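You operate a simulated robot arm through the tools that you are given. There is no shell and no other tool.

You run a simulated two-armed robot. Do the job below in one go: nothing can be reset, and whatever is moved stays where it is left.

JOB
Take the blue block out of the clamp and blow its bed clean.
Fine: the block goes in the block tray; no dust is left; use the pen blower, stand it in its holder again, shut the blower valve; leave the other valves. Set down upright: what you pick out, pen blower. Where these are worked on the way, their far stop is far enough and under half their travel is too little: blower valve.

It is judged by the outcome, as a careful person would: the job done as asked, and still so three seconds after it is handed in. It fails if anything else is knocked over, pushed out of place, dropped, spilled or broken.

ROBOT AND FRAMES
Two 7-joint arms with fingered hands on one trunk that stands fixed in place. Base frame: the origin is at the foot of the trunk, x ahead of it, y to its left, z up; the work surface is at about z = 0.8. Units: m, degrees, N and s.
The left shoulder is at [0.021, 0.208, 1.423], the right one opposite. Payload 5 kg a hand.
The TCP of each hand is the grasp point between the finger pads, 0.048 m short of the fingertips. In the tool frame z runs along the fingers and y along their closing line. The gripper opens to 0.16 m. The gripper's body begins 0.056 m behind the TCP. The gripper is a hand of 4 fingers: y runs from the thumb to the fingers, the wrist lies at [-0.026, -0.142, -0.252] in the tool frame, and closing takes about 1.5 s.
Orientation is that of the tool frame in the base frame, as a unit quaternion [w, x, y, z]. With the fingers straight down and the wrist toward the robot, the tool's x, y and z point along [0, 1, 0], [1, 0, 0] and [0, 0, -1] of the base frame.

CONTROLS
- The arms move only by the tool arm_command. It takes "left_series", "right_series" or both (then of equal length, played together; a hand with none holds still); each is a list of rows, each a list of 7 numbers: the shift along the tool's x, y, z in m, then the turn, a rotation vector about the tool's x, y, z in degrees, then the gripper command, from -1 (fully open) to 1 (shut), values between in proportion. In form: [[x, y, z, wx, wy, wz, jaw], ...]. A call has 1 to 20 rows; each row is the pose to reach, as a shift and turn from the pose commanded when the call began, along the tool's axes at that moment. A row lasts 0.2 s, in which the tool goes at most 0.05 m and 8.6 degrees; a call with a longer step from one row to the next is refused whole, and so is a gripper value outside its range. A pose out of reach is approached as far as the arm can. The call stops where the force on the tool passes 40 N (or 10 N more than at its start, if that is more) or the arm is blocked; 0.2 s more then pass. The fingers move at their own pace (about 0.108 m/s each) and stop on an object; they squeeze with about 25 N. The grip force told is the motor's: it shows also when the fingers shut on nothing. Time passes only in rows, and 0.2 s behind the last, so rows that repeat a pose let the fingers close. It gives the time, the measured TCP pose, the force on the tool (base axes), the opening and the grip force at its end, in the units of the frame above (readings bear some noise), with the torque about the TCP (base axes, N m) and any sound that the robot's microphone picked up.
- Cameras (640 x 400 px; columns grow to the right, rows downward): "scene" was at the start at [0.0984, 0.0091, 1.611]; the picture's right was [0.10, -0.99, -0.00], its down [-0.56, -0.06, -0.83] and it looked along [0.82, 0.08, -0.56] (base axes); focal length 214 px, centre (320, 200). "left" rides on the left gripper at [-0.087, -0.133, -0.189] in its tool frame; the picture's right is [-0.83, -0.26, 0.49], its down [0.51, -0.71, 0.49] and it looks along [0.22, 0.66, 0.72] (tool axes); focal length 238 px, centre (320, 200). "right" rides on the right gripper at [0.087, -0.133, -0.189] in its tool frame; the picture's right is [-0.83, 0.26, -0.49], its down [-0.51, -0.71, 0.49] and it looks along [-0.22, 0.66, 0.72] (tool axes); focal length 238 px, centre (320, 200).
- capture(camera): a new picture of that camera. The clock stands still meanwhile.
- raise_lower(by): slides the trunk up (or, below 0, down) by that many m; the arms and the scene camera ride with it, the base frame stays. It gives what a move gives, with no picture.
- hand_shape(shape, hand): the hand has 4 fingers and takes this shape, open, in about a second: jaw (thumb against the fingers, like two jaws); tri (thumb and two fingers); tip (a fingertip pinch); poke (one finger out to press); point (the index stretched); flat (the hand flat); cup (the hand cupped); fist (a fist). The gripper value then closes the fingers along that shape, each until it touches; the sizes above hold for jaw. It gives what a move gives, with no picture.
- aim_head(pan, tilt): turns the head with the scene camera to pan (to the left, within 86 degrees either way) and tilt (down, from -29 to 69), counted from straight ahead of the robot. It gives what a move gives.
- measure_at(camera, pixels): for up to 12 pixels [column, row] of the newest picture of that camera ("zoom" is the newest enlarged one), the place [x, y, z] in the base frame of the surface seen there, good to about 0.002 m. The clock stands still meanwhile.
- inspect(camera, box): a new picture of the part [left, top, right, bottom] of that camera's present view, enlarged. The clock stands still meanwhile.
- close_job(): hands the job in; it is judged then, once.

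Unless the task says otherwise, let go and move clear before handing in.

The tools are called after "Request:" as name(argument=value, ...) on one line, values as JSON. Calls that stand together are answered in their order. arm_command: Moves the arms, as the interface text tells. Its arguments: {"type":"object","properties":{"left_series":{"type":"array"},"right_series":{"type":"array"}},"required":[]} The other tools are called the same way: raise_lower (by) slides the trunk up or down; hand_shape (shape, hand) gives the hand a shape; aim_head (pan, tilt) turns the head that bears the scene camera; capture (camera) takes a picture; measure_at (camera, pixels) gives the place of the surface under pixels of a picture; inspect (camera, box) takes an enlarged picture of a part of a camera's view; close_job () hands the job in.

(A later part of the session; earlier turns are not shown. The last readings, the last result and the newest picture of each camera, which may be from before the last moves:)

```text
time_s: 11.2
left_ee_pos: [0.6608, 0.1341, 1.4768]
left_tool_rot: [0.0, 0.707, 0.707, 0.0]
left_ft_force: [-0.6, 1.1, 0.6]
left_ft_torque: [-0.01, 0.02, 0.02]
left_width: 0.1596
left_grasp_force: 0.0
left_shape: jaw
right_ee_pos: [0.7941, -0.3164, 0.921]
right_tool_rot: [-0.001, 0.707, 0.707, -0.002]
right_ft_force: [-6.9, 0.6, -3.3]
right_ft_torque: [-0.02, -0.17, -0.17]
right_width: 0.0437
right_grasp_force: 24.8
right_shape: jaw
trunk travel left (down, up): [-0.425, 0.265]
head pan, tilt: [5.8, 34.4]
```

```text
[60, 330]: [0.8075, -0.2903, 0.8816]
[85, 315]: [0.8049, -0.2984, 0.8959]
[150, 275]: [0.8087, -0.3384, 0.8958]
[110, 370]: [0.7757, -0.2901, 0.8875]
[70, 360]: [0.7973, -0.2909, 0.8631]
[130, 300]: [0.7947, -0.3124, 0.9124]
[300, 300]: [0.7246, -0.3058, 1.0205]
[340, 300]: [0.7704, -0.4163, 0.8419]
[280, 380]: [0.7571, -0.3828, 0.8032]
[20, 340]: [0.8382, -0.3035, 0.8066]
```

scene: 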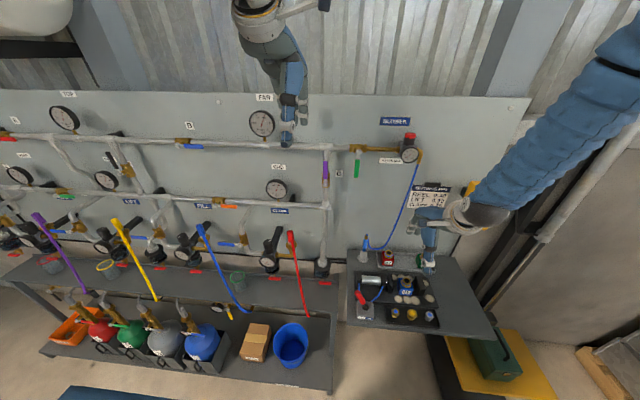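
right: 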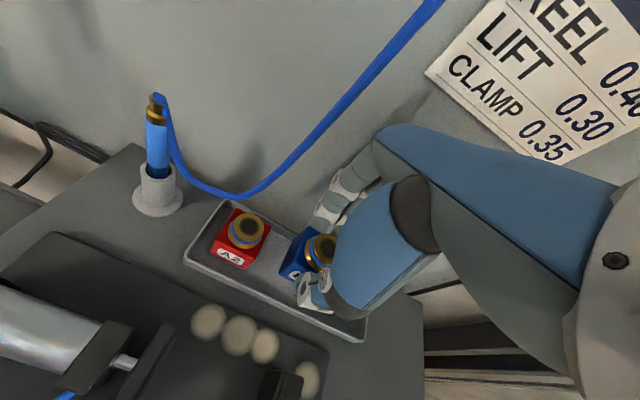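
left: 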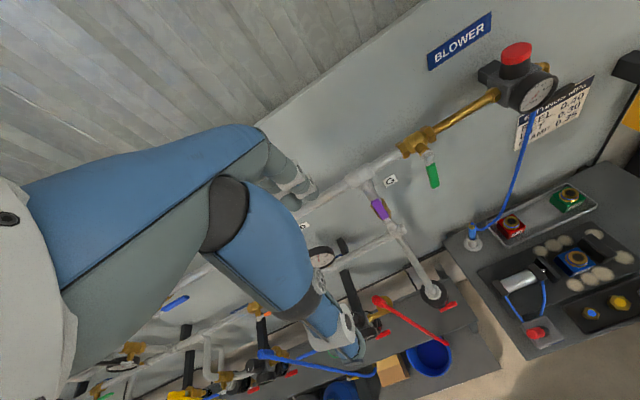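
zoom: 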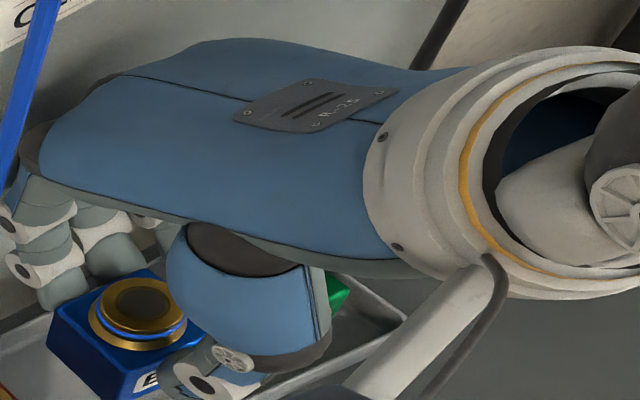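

The far knuckles touch the panel lightly at x_TCP ≈ 0.794, while the tray front wall inner face is at 0.76. I'll back off to x ≈ 0.790, which keeps the block inside the tray, and lower.

Request:
arm_command(right_series=[[0, -0.004, 0, 0, 0, 0, 1], [0, -0.007, 0, 0, 0, 0, 1], [0, -0.007, 0.015, 0, 0, 0, 1], [0, -0.007, 0.03, 0, 0, 0, 1], [0, -0.007, 0.04, 0, 0, 0, 1], [0, -0.007, 0.045, 0, 0, 0, 1], [0, -0.007, 0.045, 0, 0, 0, 1]])

Request:
inspect(camera="right", box=[180, 180, 400, 360])

Request:
inspect(camera="left", box=[480, 120, 640, 290])

Request:
inspect(camera="scene", box=[370, 220, 450, 300])

```text
time_s: 12.8
left_ee_pos: [0.6607, 0.133, 1.4772]
left_tool_rot: [0.0, 0.707, 0.707, 0.001]
left_ft_force: [-0.6, -0.4, -0.3]
left_ft_torque: [-0.02, -0.03, -0.01]
left_width: 0.1597
left_grasp_force: 0.0
left_shape: jaw
right_ee_pos: [0.7894, -0.3151, 0.8765]
right_tool_rot: [0.0, 0.707, 0.707, 0.0]
right_ft_force: [-0.2, 0.4, -2.4]
right_ft_torque: [-0.04, -0.04, 0.0]
right_width: 0.0441
right_grasp_force: 24.7
right_shape: jaw
trunk travel left (down, up): [-0.425, 0.265]
head pan, tilt: [5.8, 34.4]
```

```text
2.22 times, centred on (290, 270) of right
```

zoom: 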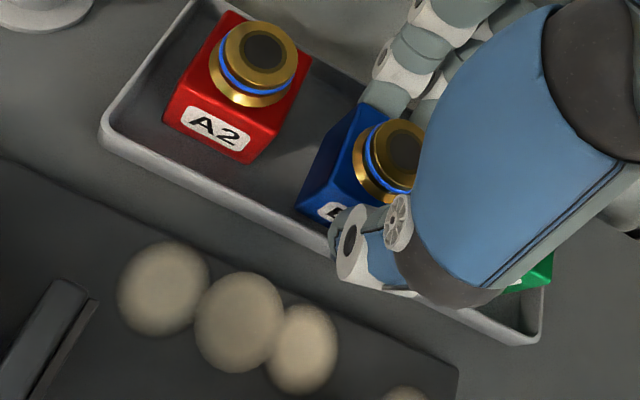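

```text
2.35 times, centred on (560, 205) of left
```

zoom: 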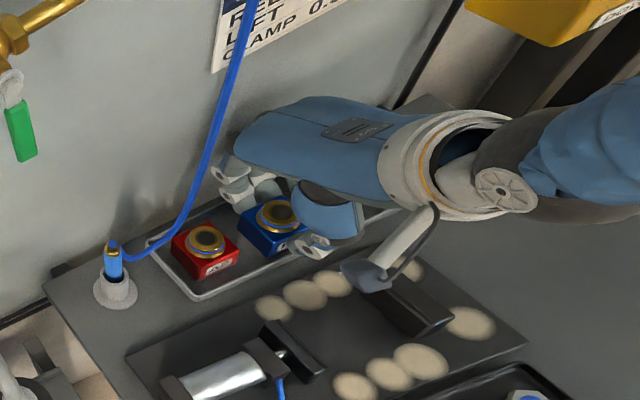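

```text
5.00 times, centred on (410, 260) of scene
```

zoom: 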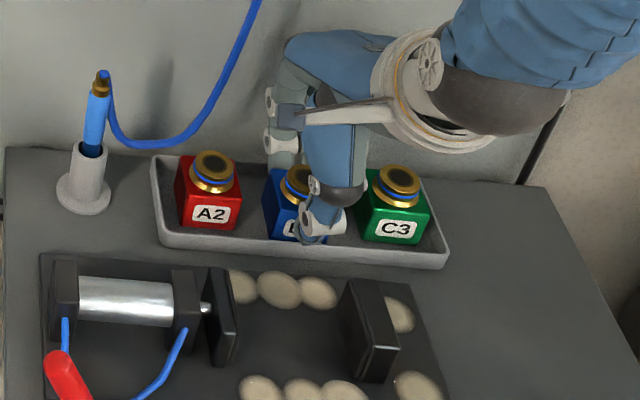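

The panel contact is gone and the block is a few millimetres above the tray floor. I'll lower gently to touch.

Request:
arm_command(right_series=[[0, 0, 0.002, 0, 0, 0, 1], [0, 0, 0.004, 0, 0, 0, 1], [0, 0, 0.004, 0, 0, 0, 1]])

```text
time_s: 13.6
left_ee_pos: [0.6613, 0.1337, 1.4784]
left_tool_rot: [0.0, 0.707, 0.707, 0.0]
left_ft_force: [-0.1, -0.1, 0.5]
left_ft_torque: [-0.01, 0.03, -0.01]
left_width: 0.1596
left_grasp_force: 0.2
left_shape: jaw
right_ee_pos: [0.789, -0.3149, 0.8743]
right_tool_rot: [0.0, 0.707, 0.707, 0.001]
right_ft_force: [0.4, -0.7, 3.5]
right_ft_torque: [-0.04, -0.09, -0.02]
right_width: 0.0445
right_grasp_force: 25.1
right_shape: jaw
trunk travel left (down, up): [-0.425, 0.265]
head pan, tilt: [5.8, 34.4]
```

The vertical force changed from -2.4 to +3.5 N, so the block is resting on the tray floor. I'll open a little while backing off slightly from the panel.

Request:
arm_command(right_series=[[0, 0, 0, 0, 0, 0, 0.4], [0, -0.003, 0, 0, 0, 0, 0.3], [0, -0.005, 0, 0, 0, 0, 0.2], [0, -0.005, 0, 0, 0, 0, 0.2]])

Request:
inspect(camera="right", box=[180, 180, 400, 360])

Request:
inspect(camera="scene", box=[370, 220, 450, 300])

```text
time_s: 14.6
left_ee_pos: [0.6613, 0.1346, 1.4782]
left_tool_rot: [0.0, 0.706, 0.708, 0.0]
left_ft_force: [0.2, -0.8, 0.3]
left_ft_torque: [-0.01, 0.06, 0.02]
left_width: 0.1596
left_grasp_force: 0.0
left_shape: jaw
right_ee_pos: [0.7839, -0.3142, 0.8736]
right_tool_rot: [0.001, 0.707, 0.707, 0.0]
right_ft_force: [-0.5, 0.6, -0.4]
right_ft_torque: [0.03, 0.0, -0.02]
right_width: 0.0635
right_grasp_force: 0.1
right_shape: jaw
trunk travel left (down, up): [-0.425, 0.265]
head pan, tilt: [5.8, 34.4]
```

```text
2.22 times, centred on (290, 270) of right
```

zoom: 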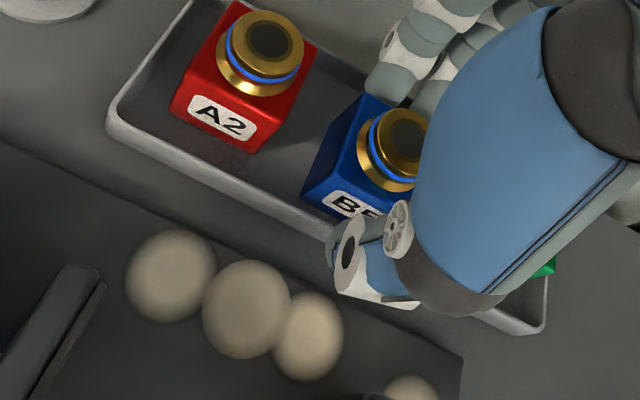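

```text
5.00 times, centred on (410, 260) of scene
```

zoom: 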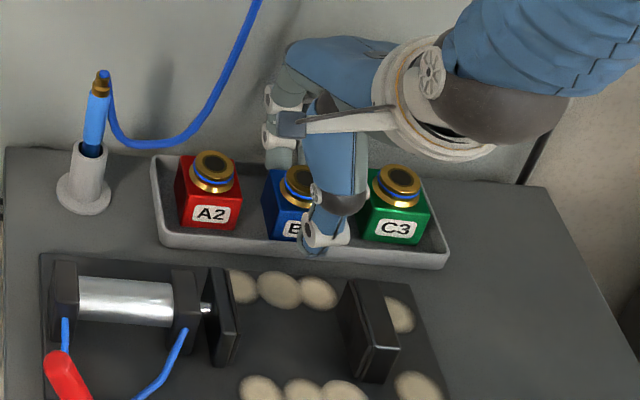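

The block is released and stands upright in the tray with no force on the hand. Raising straight up and then back.

Request:
arm_command(right_series=[[0, 0, -0.015, 0, 0, 0, 0.2], [0, 0, -0.04, 0, 0, 0, 0.2], [0, 0, -0.07, 0, 0, 0, 0.2], [0, -0.01, -0.11, 0, 0, 0, 0.2], [0, -0.04, -0.15, 0, 0, 0, 0.2], [0, -0.08, -0.17, 0, 0, 0, 0.0], [0, -0.12, -0.18, 0, 0, 0, -0.25], [0, -0.12, -0.18, 0, 0, 0, -0.25]])

Request:
capture(camera="right")

Request:
inspect(camera="left", box=[460, 120, 640, 300])

Request:
inspect(camera="scene", box=[340, 220, 480, 330])

```text
time_s: 16.4
left_ee_pos: [0.6627, 0.1339, 1.4756]
left_tool_rot: [0.0, 0.707, 0.708, 0.0]
left_ft_force: [0.5, 0.1, -1.0]
left_ft_torque: [0.03, 0.07, -0.02]
left_width: 0.1595
left_grasp_force: 0.1
left_shape: jaw
right_ee_pos: [0.6643, -0.3168, 1.0533]
right_tool_rot: [0.0, 0.707, 0.707, 0.0]
right_ft_force: [0.0, -0.6, 0.1]
right_ft_torque: [0.01, 0.06, 0.02]
right_width: 0.0996
right_grasp_force: 0.0
right_shape: jaw
trunk travel left (down, up): [-0.425, 0.265]
head pan, tilt: [5.8, 34.4]
```

```text
taken
```

right: 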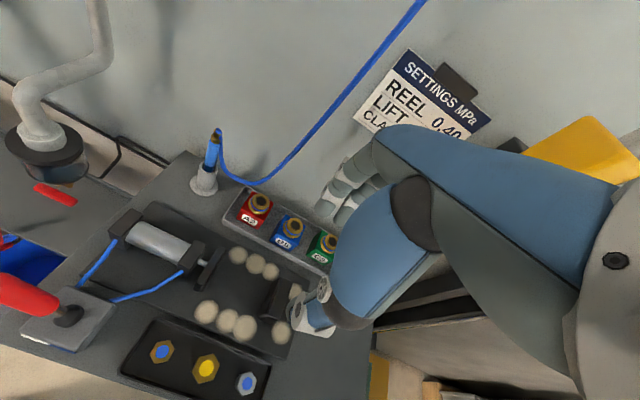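

```text
2.22 times, centred on (550, 210) of left
```

zoom: 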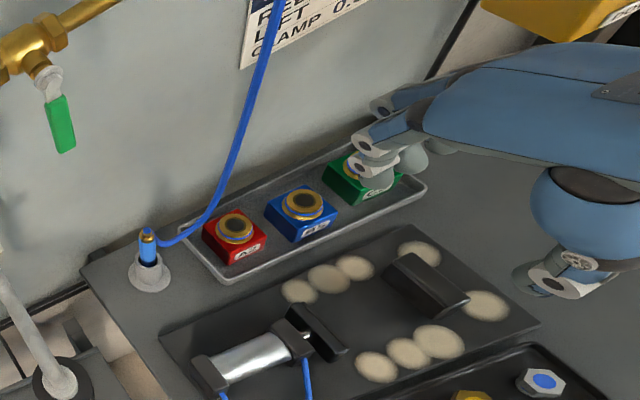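

```text
3.64 times, centred on (410, 275) of scene
```

zoom: 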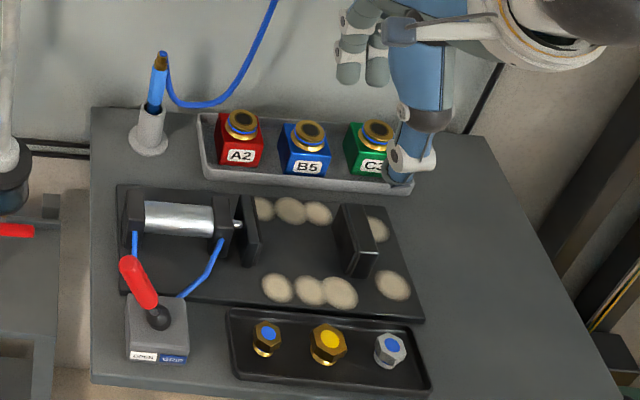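

The blue block stands between A2 and C3. For the pen I'll re-orient the right hand (closing line across, fingers pitched 45° forward-down), rotating in the open space above the bench.

Request:
arm_command(right_series=[[0, 0, -0.005, -2.71, -2.71, -6.53, -0.25], [0, 0, -0.01, -5.42, -5.42, -13.06, -0.25], [0, 0, -0.015, -8.12, -8.12, -19.59, -0.25], [0, 0, -0.02, -10.83, -10.83, -26.12, -0.25], [0, 0, -0.025, -13.54, -13.54, -32.65, -0.25], [0, 0, -0.03, -16.25, -16.25, -39.18, -0.25], [0, 0, -0.035, -18.95, -18.95, -45.72, -0.25], [0, 0, -0.04, -21.66, -21.66, -52.25, -0.25], [0, 0, -0.045, -24.37, -24.37, -58.78, -0.25], [0, 0, -0.05, -27.08, -27.08, -65.31, -0.25], [0, 0, -0.05, -29.78, -29.78, -71.84, -0.25], [0, 0, -0.05, -32.49, -32.49, -78.37, -0.25], [0, 0, -0.05, -35.2, -35.2, -84.9, -0.25], [0, 0, -0.05, -35.2, -35.2, -84.9, -0.25]])

Request:
capture(camera="right")

Request:
capture(camera="scene")

Request:
capture(camera="left")

```text
time_s: 19.4
left_ee_pos: [0.6608, 0.1333, 1.4781]
left_tool_rot: [0.0, 0.707, 0.707, 0.0]
left_ft_force: [-0.6, 0.6, 0.2]
left_ft_torque: [0.02, 0.01, 0.01]
left_width: 0.1596
left_grasp_force: 0.1
left_shape: jaw
right_ee_pos: [0.6629, -0.315, 1.1031]
right_tool_rot: [0.384, 0.0, 0.923, 0.001]
right_ft_force: [0.4, -0.3, 0.2]
right_ft_torque: [0.01, 0.01, 0.01]
right_width: 0.0999
right_grasp_force: 0.0
right_shape: jaw
trunk travel left (down, up): [-0.425, 0.265]
head pan, tilt: [5.8, 34.4]
```

```text
taken
```

right: 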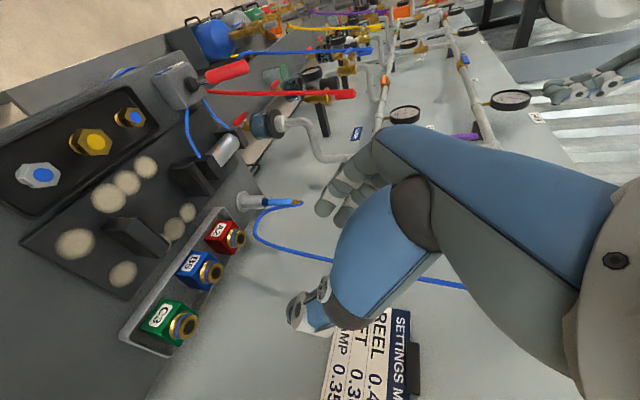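

```text
taken
```

scene: 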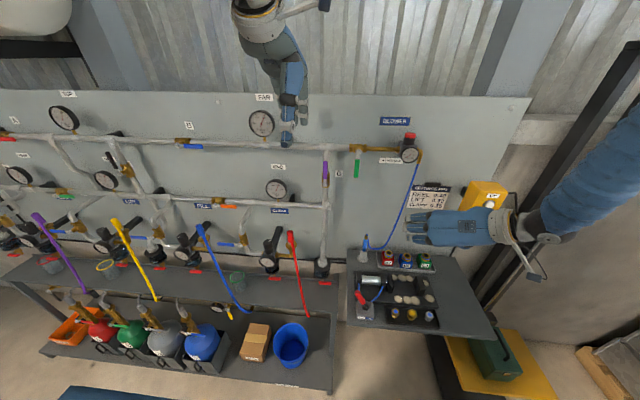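

```text
taken
```

left: 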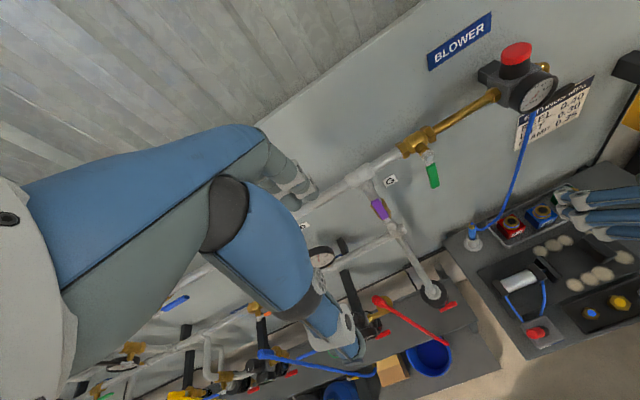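

The right hand is in the planned pose (tool z points forward-down 45°). I'll move to a standoff about 0.1 m short of the pen along the fingers' direction.

Request:
arm_command(right_series=[[0.003, 0.035, 0.0, 0, 0, 0, -0.25], [0.006, 0.075, 0.02, 0, 0, 0, -0.25], [0.01, 0.115, 0.045, 0, 0, 0, -0.25], [0.015, 0.15, 0.075, 0, 0, 0, -0.25], [0.02, 0.18, 0.105, 0, 0, 0, -0.25], [0.022, 0.189, 0.122, 0, 0, 0, -0.25], [0.022, 0.189, 0.122, 0, 0, 0, -0.25]])

Request:
capture(camera="right")

Request:
inspect(camera="scene", box=[330, 190, 450, 290])

Request:
inspect(camera="left", box=[420, 160, 600, 280])

```text
time_s: 21.0
left_ee_pos: [0.661, 0.1339, 1.4778]
left_tool_rot: [-0.001, 0.706, 0.708, 0.0]
left_ft_force: [-0.5, 0.2, -0.5]
left_ft_torque: [-0.04, 0.0, 0.02]
left_width: 0.1598
left_grasp_force: 0.0
left_shape: jaw
right_ee_pos: [0.7342, -0.1244, 1.0041]
right_tool_rot: [0.383, 0.0, 0.924, 0.001]
right_ft_force: [0.4, 0.7, 0.5]
right_ft_torque: [-0.01, 0.01, -0.03]
right_width: 0.0997
right_grasp_force: 0.0
right_shape: jaw
trunk travel left (down, up): [-0.425, 0.265]
head pan, tilt: [5.8, 34.4]
```

```text
taken
```

right: 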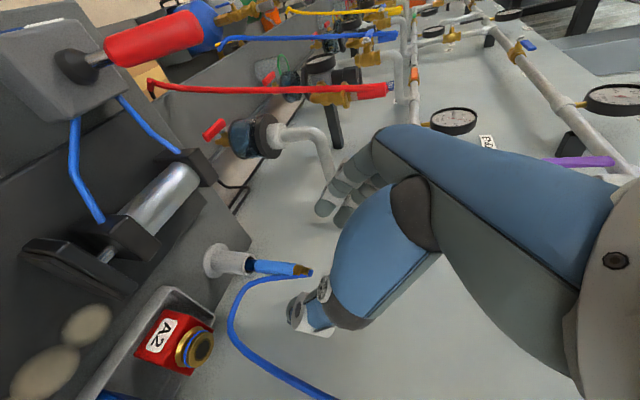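

```text
4.00 times, centred on (390, 240) of scene
```

zoom: 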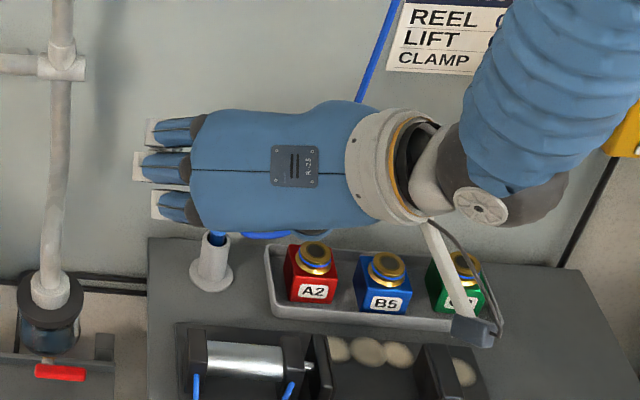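

```text
3.33 times, centred on (510, 220) of left
```

zoom: 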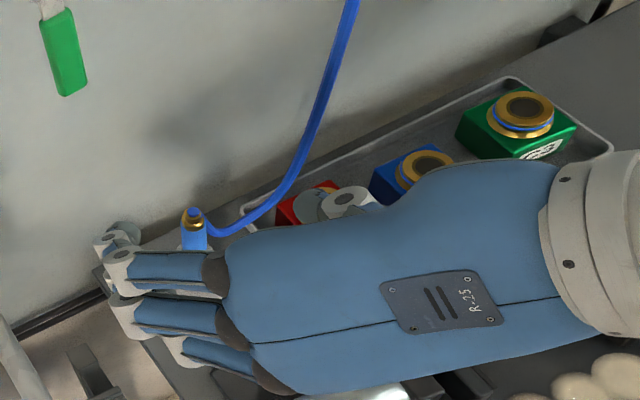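

The pen shows at (250-310, 262-272) in the right camera. I'll zoom and measure its axis again from this close viewpoint.

Request:
inspect(camera="right", box=[190, 220, 350, 340])

Request:
measure_at(camera="zoom", pixels=[[270, 180], [270, 195], [270, 210], [340, 190], [340, 205], [340, 215], [430, 200], [440, 212], [475, 210], [230, 185], [360, 240], [250, 260]])

```text
3.33 times, centred on (270, 280) of right
```

zoom: 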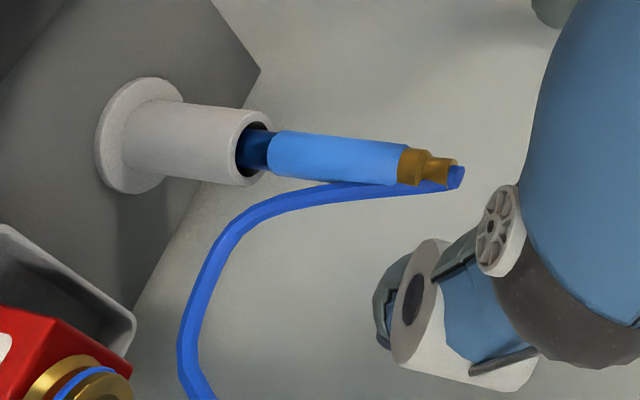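

```text
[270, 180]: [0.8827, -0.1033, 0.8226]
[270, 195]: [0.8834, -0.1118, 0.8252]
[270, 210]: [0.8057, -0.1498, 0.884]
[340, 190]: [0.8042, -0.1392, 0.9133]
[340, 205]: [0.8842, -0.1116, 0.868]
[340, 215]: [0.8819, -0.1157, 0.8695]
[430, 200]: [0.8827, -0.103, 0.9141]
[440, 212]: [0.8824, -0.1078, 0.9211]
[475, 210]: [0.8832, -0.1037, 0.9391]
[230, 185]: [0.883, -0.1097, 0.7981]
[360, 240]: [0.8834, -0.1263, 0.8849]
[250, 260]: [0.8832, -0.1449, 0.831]
```

Request:
measure_at(camera="zoom", pixels=[[280, 150], [330, 142], [330, 158], [330, 176], [390, 148], [390, 162], [390, 178], [410, 165], [440, 170], [255, 150], [245, 150], [458, 172]])

```text
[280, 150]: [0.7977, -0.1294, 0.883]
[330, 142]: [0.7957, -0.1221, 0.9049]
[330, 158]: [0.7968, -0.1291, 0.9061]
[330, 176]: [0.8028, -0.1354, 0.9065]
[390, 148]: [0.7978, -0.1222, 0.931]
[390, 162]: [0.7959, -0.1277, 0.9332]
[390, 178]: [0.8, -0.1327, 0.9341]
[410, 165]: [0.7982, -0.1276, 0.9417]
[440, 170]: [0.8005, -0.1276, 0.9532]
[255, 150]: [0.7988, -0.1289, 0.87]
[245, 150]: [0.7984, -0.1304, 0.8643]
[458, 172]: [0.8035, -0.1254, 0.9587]
```

The pen axis is at about (0.8035, -0.1265) with the body from z 0.88 to 0.94. I'll advance along the fingers to straddle it, in small steps.

Request:
arm_command(right_series=[[0.001, -0.001, 0.025, 0, 0, 0, -0.25], [0.002, -0.0015, 0.05, 0, 0, 0, -0.25], [0.0023, -0.0015, 0.07, 0, 0, 0, -0.2], [0.0023, -0.0015, 0.07, 0, 0, 0, -0.1]])

Request:
capture(camera="right")

Request:
inspect(camera="left", box=[440, 180, 560, 280])

Request:
inspect(camera="scene", box=[340, 210, 420, 280])

```text
time_s: 22.0
left_ee_pos: [0.6617, 0.1343, 1.4787]
left_tool_rot: [0.0, 0.707, 0.707, 0.0]
left_ft_force: [-0.8, -0.6, 0.3]
left_ft_torque: [-0.01, -0.04, 0.01]
left_width: 0.1594
left_grasp_force: 0.1
left_shape: jaw
right_ee_pos: [0.7813, -0.1262, 0.9515]
right_tool_rot: [0.383, 0.0, 0.924, 0.0]
right_ft_force: [-0.7, 1.2, -0.1]
right_ft_torque: [-0.02, 0.01, 0.02]
right_width: 0.0884
right_grasp_force: 0.0
right_shape: jaw
trunk travel left (down, up): [-0.425, 0.265]
head pan, tilt: [5.8, 34.4]
```

```text
taken
```

right: 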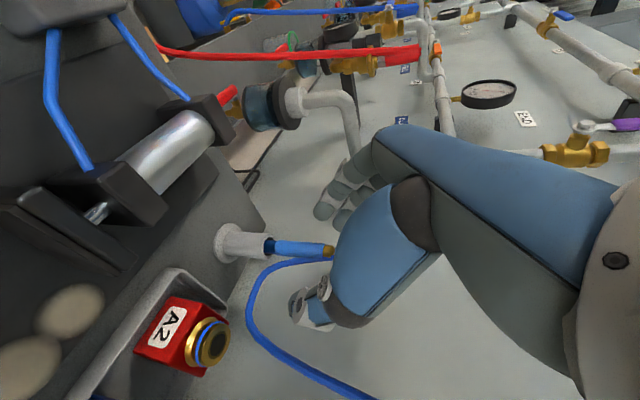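

```text
4.00 times, centred on (500, 230) of left
```

zoom: 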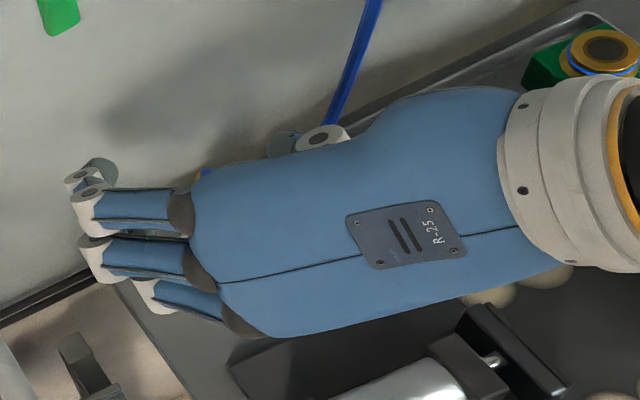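

```text
5.71 times, centred on (380, 245) of scene
```

zoom: 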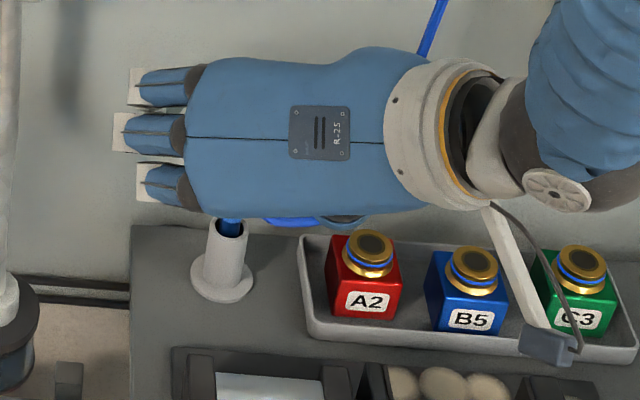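

The fingers straddle the pen with no force felt. Advancing the final 0.03 m to the grasp pose.

Request:
arm_command(right_series=[[0, 0, 0.012, 0, 0, 0, 0.0], [0, 0, 0.024, 0, 0, 0, 0.1], [0, 0, 0.03, 0, 0, 0, 0.2], [0, 0, 0.03, 0, 0, 0, 0.3]])

Request:
inspect(camera="right", box=[190, 160, 390, 340])

Request:
inspect(camera="scene", box=[340, 210, 420, 280])

```text
time_s: 23.0
left_ee_pos: [0.661, 0.1336, 1.4782]
left_tool_rot: [0.0, 0.707, 0.707, 0.0]
left_ft_force: [-0.4, 0.3, -0.9]
left_ft_torque: [-0.01, 0.0, -0.03]
left_width: 0.1595
left_grasp_force: 0.1
left_shape: jaw
right_ee_pos: [0.803, -0.1264, 0.9303]
right_tool_rot: [0.383, 0.0, 0.924, 0.0]
right_ft_force: [0.4, 0.0, 0.5]
right_ft_torque: [0.0, 0.03, 0.03]
right_width: 0.0563
right_grasp_force: 0.1
right_shape: jaw
trunk travel left (down, up): [-0.425, 0.265]
head pan, tilt: [5.8, 34.4]
```

```text
2.22 times, centred on (290, 250) of right
```

zoom: 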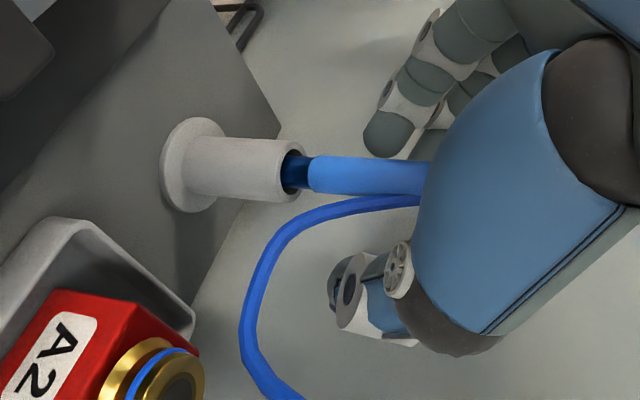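

```text
5.71 times, centred on (380, 245) of scene
```

zoom: 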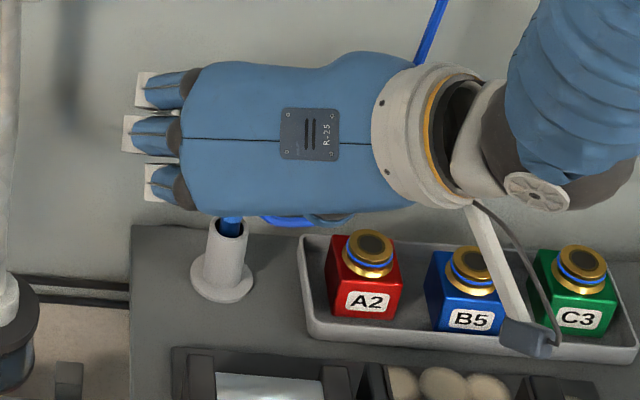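

The pen is centred between fingers and thumb, with the hose running beside the thumb. Closing gently.

Request:
arm_command(right_series=[[0, 0, 0, 0, 0, 0, 0.45], [0, 0, 0, 0, 0, 0, 0.6], [0, 0, 0, 0, 0, 0, 0.7], [0, 0, 0, 0, 0, 0, 0.8], [0, 0, 0, 0, 0, 0, 1], [0, 0, 0, 0, 0, 0, 1], [0, 0, 0, 0, 0, 0, 1]])

Request:
inspect(camera="right", box=[190, 160, 390, 340])

Request:
inspect(camera="scene", box=[340, 210, 420, 280])

```text
time_s: 24.6
left_ee_pos: [0.6606, 0.1351, 1.4774]
left_tool_rot: [0.0, 0.707, 0.707, 0.0]
left_ft_force: [0.7, 0.8, -0.3]
left_ft_torque: [0.01, 0.0, 0.01]
left_width: 0.1595
left_grasp_force: 0.0
left_shape: jaw
right_ee_pos: [0.8025, -0.1255, 0.9296]
right_tool_rot: [0.383, 0.0, 0.924, 0.0]
right_ft_force: [0.6, 1.1, -0.3]
right_ft_torque: [0.1, 0.0, 0.02]
right_width: 0.0
right_grasp_force: 24.9
right_shape: jaw
trunk travel left (down, up): [-0.425, 0.265]
head pan, tilt: [5.8, 34.4]
```

```text
2.22 times, centred on (290, 250) of right
```

zoom: 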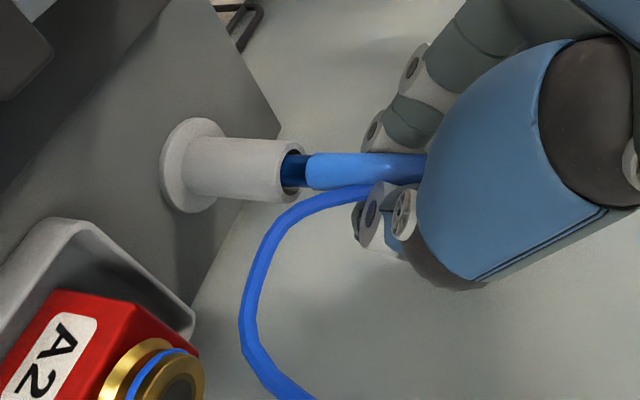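

```text
5.71 times, centred on (380, 245) of scene
```

zoom: 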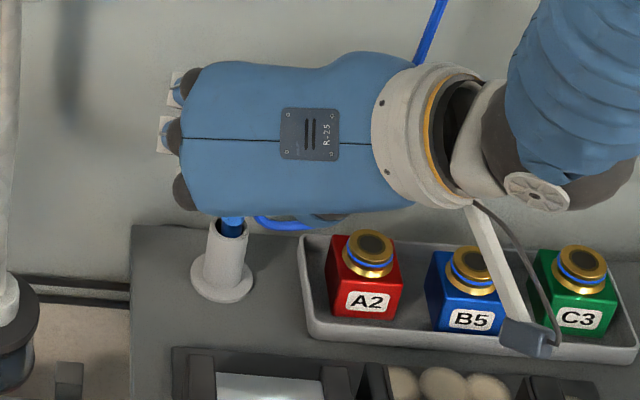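

The motor force is 24.9 N but the reported width is 0.0, and one finger seems curled past the pen. I'll test with a 1.5 cm vertical lift and see whether the pen follows.

Request:
arm_command(right_series=[[-0.003, 0, -0.003, 0, 0, 0, 1], [-0.007, 0, -0.007, 0, 0, 0, 1], [-0.0106, 0, -0.0106, 0, 0, 0, 1], [-0.0106, 0, -0.0106, 0, 0, 0, 1]])

Request:
inspect(camera="right", box=[190, 160, 390, 340])

Request:
inspect(camera="scene", box=[340, 210, 420, 280])

Request:
inspect(camera="left", box=[440, 180, 560, 280])

```text
time_s: 25.6
left_ee_pos: [0.6617, 0.1336, 1.478]
left_tool_rot: [0.0, 0.707, 0.707, 0.0]
left_ft_force: [0.4, 0.7, 1.1]
left_ft_torque: [0.0, -0.03, 0.0]
left_width: 0.1595
left_grasp_force: 0.0
left_shape: jaw
right_ee_pos: [0.8038, -0.1272, 0.9434]
right_tool_rot: [0.382, 0.0, 0.924, 0.001]
right_ft_force: [1.4, 0.9, -0.1]
right_ft_torque: [0.1, -0.03, -0.01]
right_width: 0.0001
right_grasp_force: 24.8
right_shape: jaw
trunk travel left (down, up): [-0.425, 0.265]
head pan, tilt: [5.8, 34.4]
```

```text
2.22 times, centred on (290, 250) of right
```

zoom: 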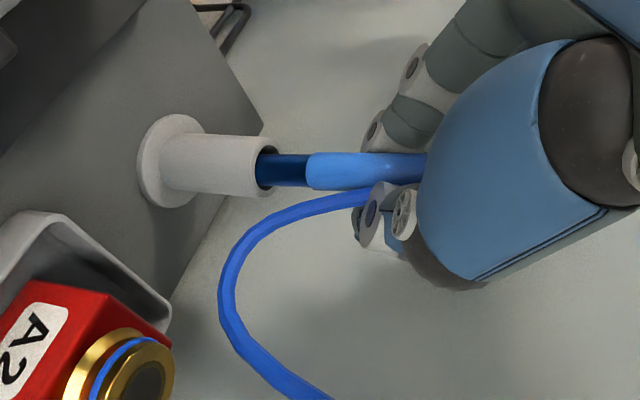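

```text
5.71 times, centred on (380, 245) of scene
```

zoom: 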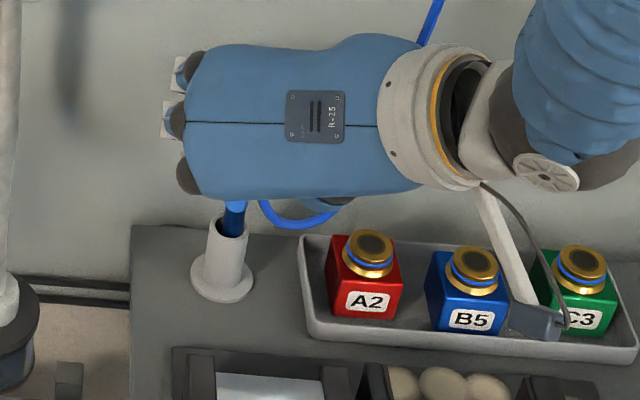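

```text
4.00 times, centred on (500, 230) of left
```

zoom: 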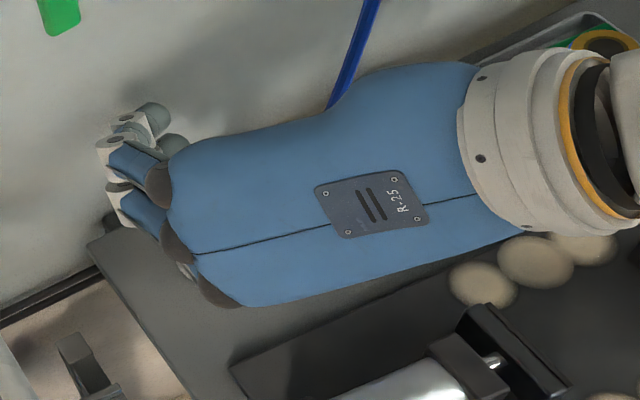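

The pen rises with the hand (more dark blue shows above the holder), so it is held. I'll lift it vertically clear of the holder.

Request:
arm_command(right_series=[[-0.01, 0, -0.01, 0, 0, 0, 1], [-0.022, 0, -0.022, 0, 0, 0, 1], [-0.036, 0, -0.036, 0, 0, 0, 1], [-0.05, 0, -0.05, 0, 0, 0, 1], [-0.065, 0, -0.065, 0, 0, 0, 1], [-0.08, 0, -0.08, 0, 0, 0, 1], [-0.08, 0, -0.08, 0, 0, 0, 1]])

Request:
capture(camera="right")

Request:
inspect(camera="scene", box=[330, 170, 450, 280])

Request:
inspect(camera="left", box=[420, 140, 560, 260])

```text
time_s: 27.2
left_ee_pos: [0.6619, 0.1337, 1.4781]
left_tool_rot: [0.0, 0.707, 0.707, 0.0]
left_ft_force: [0.0, -0.1, -0.1]
left_ft_torque: [-0.01, 0.04, 0.04]
left_width: 0.1596
left_grasp_force: 0.1
left_shape: jaw
right_ee_pos: [0.8034, -0.1286, 1.057]
right_tool_rot: [0.383, 0.0, 0.924, 0.0]
right_ft_force: [0.0, -0.9, 0.6]
right_ft_torque: [0.02, 0.03, 0.0]
right_width: 0.0002
right_grasp_force: 24.9
right_shape: jaw
trunk travel left (down, up): [-0.425, 0.265]
head pan, tilt: [5.8, 34.4]
```

```text
taken
```

right: 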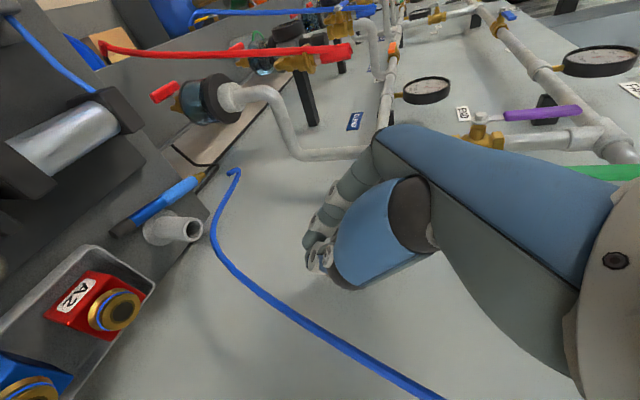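

```text
3.64 times, centred on (390, 225) of scene
```

zoom: 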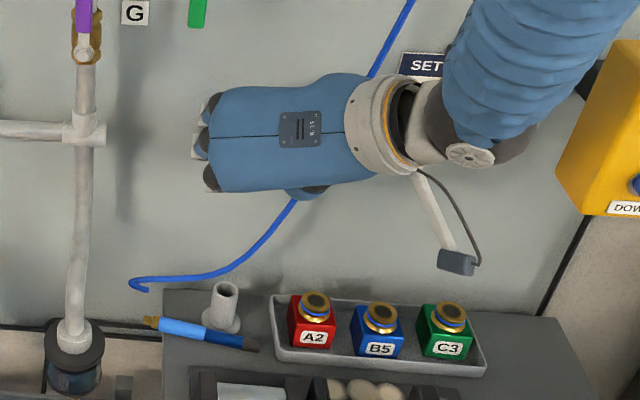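

```text
3.33 times, centred on (490, 200) of left
```

zoom: 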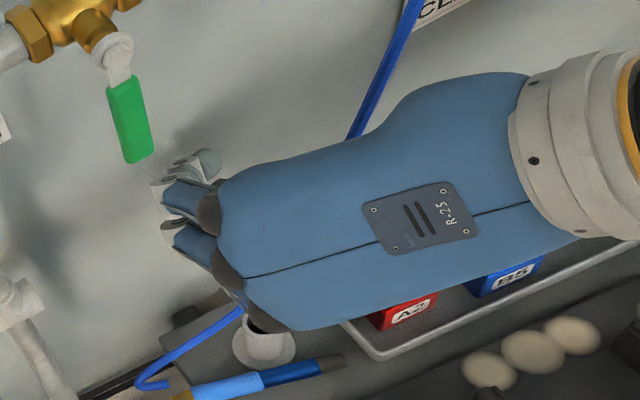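

The pen slipped out during the lift and now lies beside the holder, brass end left, at (150-258, 322-345) of the scene zoom. I'll measure how it lies before doing anything.

Request:
inspect(camera="scene", box=[345, 235, 415, 285])

Request:
inspect(camera="left", box=[440, 210, 540, 290])

Request:
inspect(camera="right", box=[90, 140, 270, 260])

```text
8.00 times, centred on (380, 260) of scene
```

zoom: 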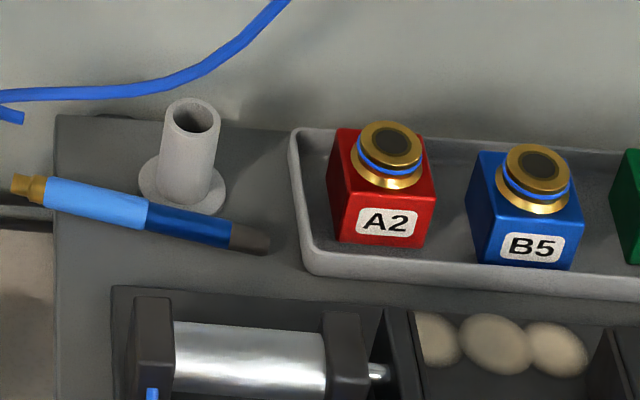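

```text
5.00 times, centred on (490, 250) of left
```

zoom: 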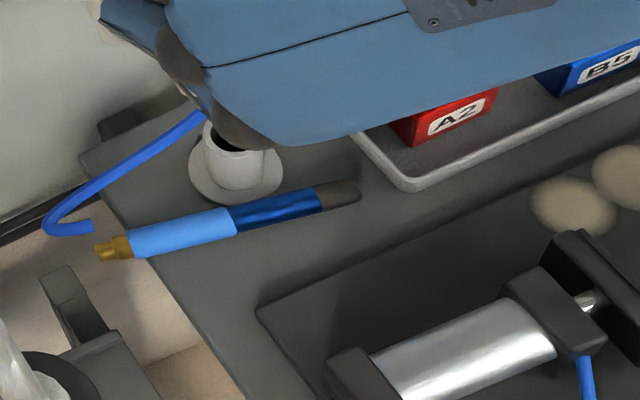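

```text
3.33 times, centred on (180, 200) of right
```

zoom: 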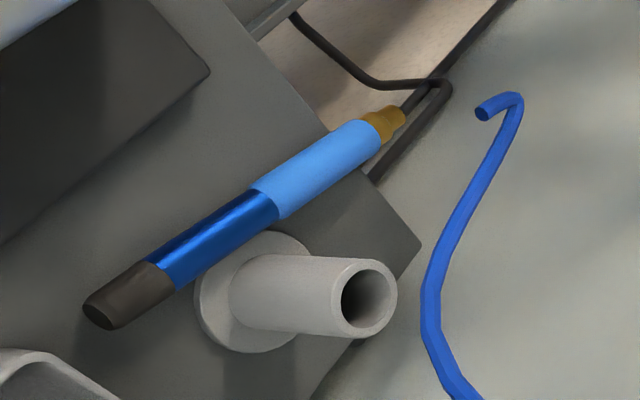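

Request:
measure_at(camera="zoom", pixels=[[110, 300], [160, 275], [210, 240], [260, 200], [300, 180], [350, 140], [385, 120], [485, 112], [515, 100], [440, 260], [250, 300], [300, 330]])

Request:
inspect(camera="scene", box=[335, 235, 395, 285])

Request:
measure_at(camera="zoom", pixels=[[125, 187], [155, 195], [210, 205], [250, 215], [300, 228], [340, 235], [370, 238], [115, 90], [100, 100], [160, 100], [210, 190], [210, 220]])

```text
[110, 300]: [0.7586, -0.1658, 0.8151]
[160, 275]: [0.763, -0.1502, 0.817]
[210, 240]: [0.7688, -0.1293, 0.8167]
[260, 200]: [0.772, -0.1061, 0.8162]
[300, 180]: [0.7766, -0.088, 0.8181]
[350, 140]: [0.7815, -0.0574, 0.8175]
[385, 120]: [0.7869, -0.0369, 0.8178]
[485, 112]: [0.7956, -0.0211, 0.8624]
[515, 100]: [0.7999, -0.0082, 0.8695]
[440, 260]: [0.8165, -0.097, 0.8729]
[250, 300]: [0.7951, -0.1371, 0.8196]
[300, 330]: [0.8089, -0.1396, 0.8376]
```

```text
8.00 times, centred on (365, 260) of scene
```

zoom: 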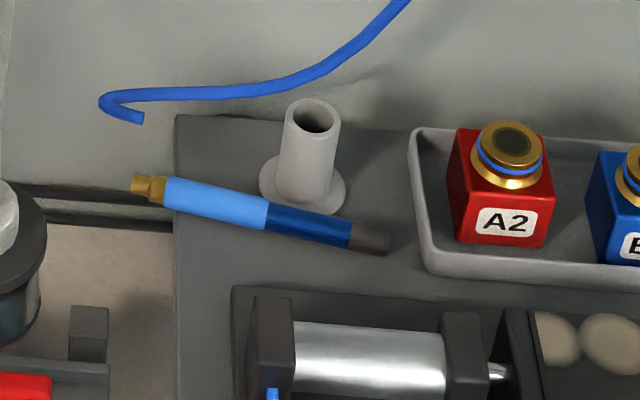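

```text
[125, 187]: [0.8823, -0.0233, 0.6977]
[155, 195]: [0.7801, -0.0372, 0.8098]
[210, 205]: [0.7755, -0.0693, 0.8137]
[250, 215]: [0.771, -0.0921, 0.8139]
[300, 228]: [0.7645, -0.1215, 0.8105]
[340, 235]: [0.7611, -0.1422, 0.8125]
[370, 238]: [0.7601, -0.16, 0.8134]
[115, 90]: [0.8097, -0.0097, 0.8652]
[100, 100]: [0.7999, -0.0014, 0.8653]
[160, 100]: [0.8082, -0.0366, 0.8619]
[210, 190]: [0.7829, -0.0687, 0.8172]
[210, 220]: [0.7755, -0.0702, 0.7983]
```

The pen lies flat on the bench (top z ≈ 0.817) from the nozzle at (0.758, -0.17) to the brass end at (0.79, -0.03), leaning near the holder foot. I'll raise the hand, open it, and check whether the pen is at rest.

Request:
arm_command(right_series=[[-0.02, 0, -0.03, 0, 0, 0, 0.5], [-0.03, 0, -0.06, 0, 0, 0, 0.0], [-0.04, 0, -0.09, 0, 0, 0, -0.25], [-0.04, 0, -0.09, 0, 0, 0, -0.25]])

Request:
inspect(camera="scene", box=[335, 215, 415, 285])

Request:
inspect(camera="left", box=[420, 180, 540, 290])

Request:
capture(camera="right")

```text
time_s: 28.2
left_ee_pos: [0.6623, 0.1352, 1.478]
left_tool_rot: [0.0, 0.707, 0.707, -0.001]
left_ft_force: [-0.3, -0.7, 0.3]
left_ft_torque: [-0.02, 0.02, 0.03]
left_width: 0.1595
left_grasp_force: 0.0
left_shape: jaw
right_ee_pos: [0.7673, -0.1258, 1.1491]
right_tool_rot: [0.383, 0.001, 0.924, -0.001]
right_ft_force: [0.4, -0.2, -1.0]
right_ft_torque: [-0.02, 0.05, -0.03]
right_width: 0.0997
right_grasp_force: 0.1
right_shape: jaw
trunk travel left (down, up): [-0.425, 0.265]
head pan, tilt: [5.8, 34.4]
```

```text
5.71 times, centred on (375, 250) of scene
```

zoom: 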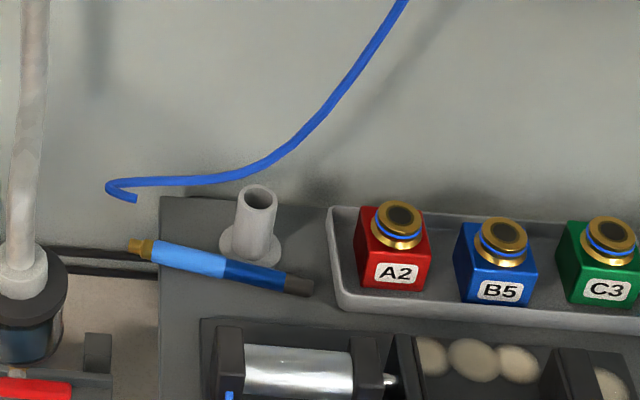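

```text
3.64 times, centred on (480, 235) of left
```

zoom: 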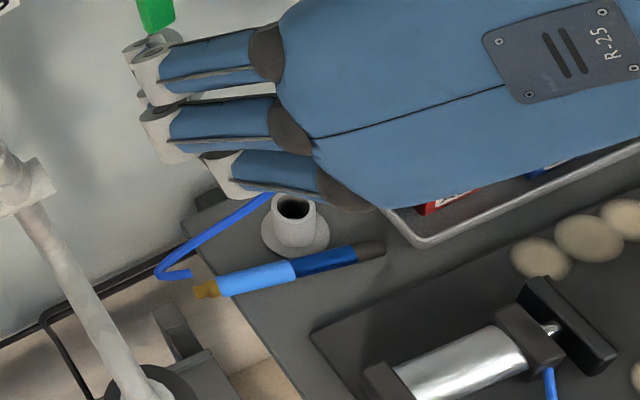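

```text
taken
```

right: 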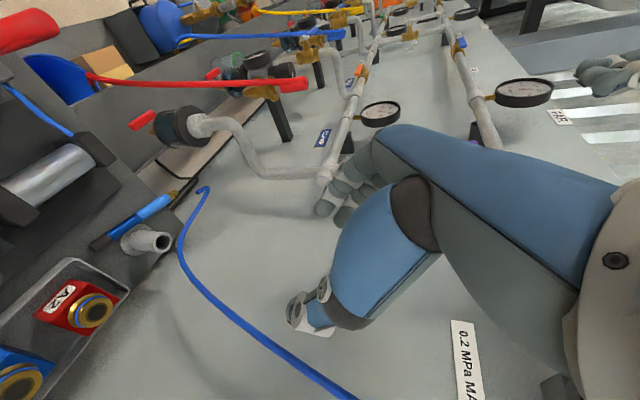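

The pen is at rest; the earlier grip clearly shut without holding it. Before another try I'll turn the free left hand so the scene camera can see its closing plane, and learn how the fingers meet in the different shapes.

Request:
arm_command(left_series=[[0, 0, 0, 0, 0, 8.2, -1], [0, 0, 0, 0, 0, 16.4, -1], [0, 0, 0, 0, 0, 24.6, -0.6], [0, 0, 0, 0, 0, 32.8, -0.3], [0, 0, 0, 0, 0, 41.0, 0], [0, 0, 0, 0, 0, 49.2, 0.2], [0, 0, 0, 0, 0, 57.4, 0.4], [0, 0, 0, 0, 0, 65.6, 0.6], [0, 0, 0, 0, 0, 73.8, 0.8], [0, 0, 0, 0, 0, 82, 1], [0, 0, 0, 0, 0, 90, 1], [0, 0, 0, 0, 0, 90, 1], [0, 0, 0, 0, 0, 90, 1]])

Request:
capture(camera="scene")

Request:
capture(camera="left")

```text
time_s: 30.4
left_ee_pos: [0.5918, 0.0987, 1.4812]
left_tool_rot: [-0.034, 0.964, 0.264, 0.003]
left_ft_force: [-3.4, -2.0, 2.8]
left_ft_torque: [0.18, -0.32, 0.03]
left_width: 0.0001
left_grasp_force: 21.2
left_shape: jaw
left hand out of reach, approached as far as the arm can: row 7, 8, 9, 10
right_ee_pos: [0.7668, -0.1285, 1.1488]
right_tool_rot: [0.383, 0.002, 0.924, -0.002]
right_ft_force: [1.3, 0.7, -0.7]
right_ft_torque: [-0.02, 0.09, -0.01]
right_width: 0.0998
right_grasp_force: 0.1
right_shape: jaw
trunk travel left (down, up): [-0.425, 0.265]
head pan, tilt: [5.8, 34.4]
stopped in row 10 (left hand): the force on the tool passed its limit at 67 N (the readings are from after the stop); the commanded pose is now the measured one
```

```text
taken
```

scene: 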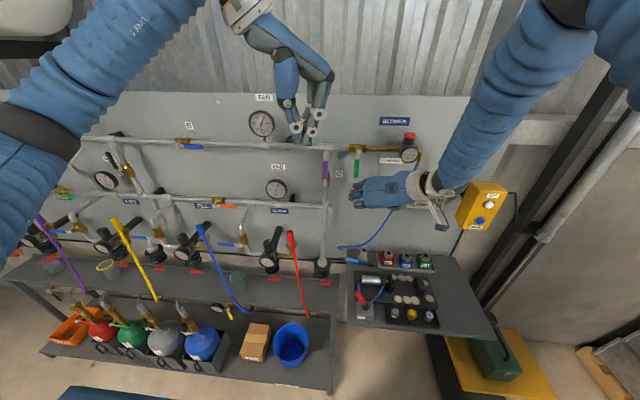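

```text
taken
```

left: 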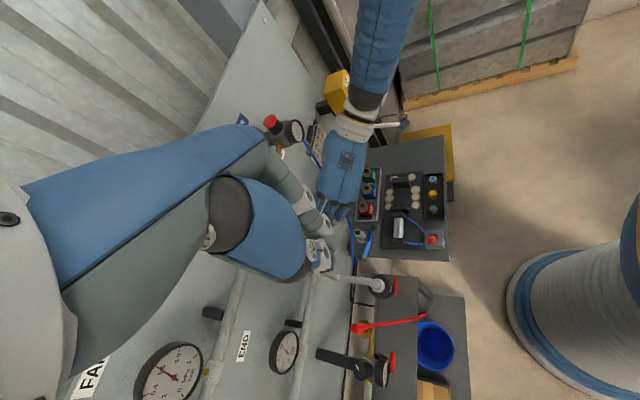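

The left hand ran out of reach at this height and stopped, but touched nothing visible. Its closed fingers now show near (305,120); I'll zoom there.

Request:
inspect(camera="scene", box=[260, 30, 360, 155])

Request:
measure_at(camera="zoom", pixels=[[150, 260], [160, 290], [165, 330], [215, 265], [190, 300], [140, 200], [235, 200], [180, 320], [165, 350], [200, 270], [150, 310], [220, 290]])

```text
3.20 times, centred on (310, 92) of scene
```

zoom: 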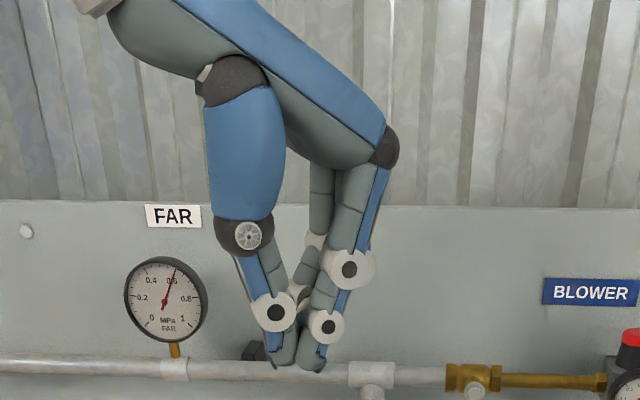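

```text
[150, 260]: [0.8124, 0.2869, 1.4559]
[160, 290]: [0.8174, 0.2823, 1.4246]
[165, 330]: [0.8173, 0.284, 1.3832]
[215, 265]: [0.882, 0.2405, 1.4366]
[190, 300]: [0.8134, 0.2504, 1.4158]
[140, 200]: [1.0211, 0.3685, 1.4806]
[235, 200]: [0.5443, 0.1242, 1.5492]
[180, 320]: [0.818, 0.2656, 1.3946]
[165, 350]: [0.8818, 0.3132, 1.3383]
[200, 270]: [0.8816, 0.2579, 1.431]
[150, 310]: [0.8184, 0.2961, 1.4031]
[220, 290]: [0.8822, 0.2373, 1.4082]
```

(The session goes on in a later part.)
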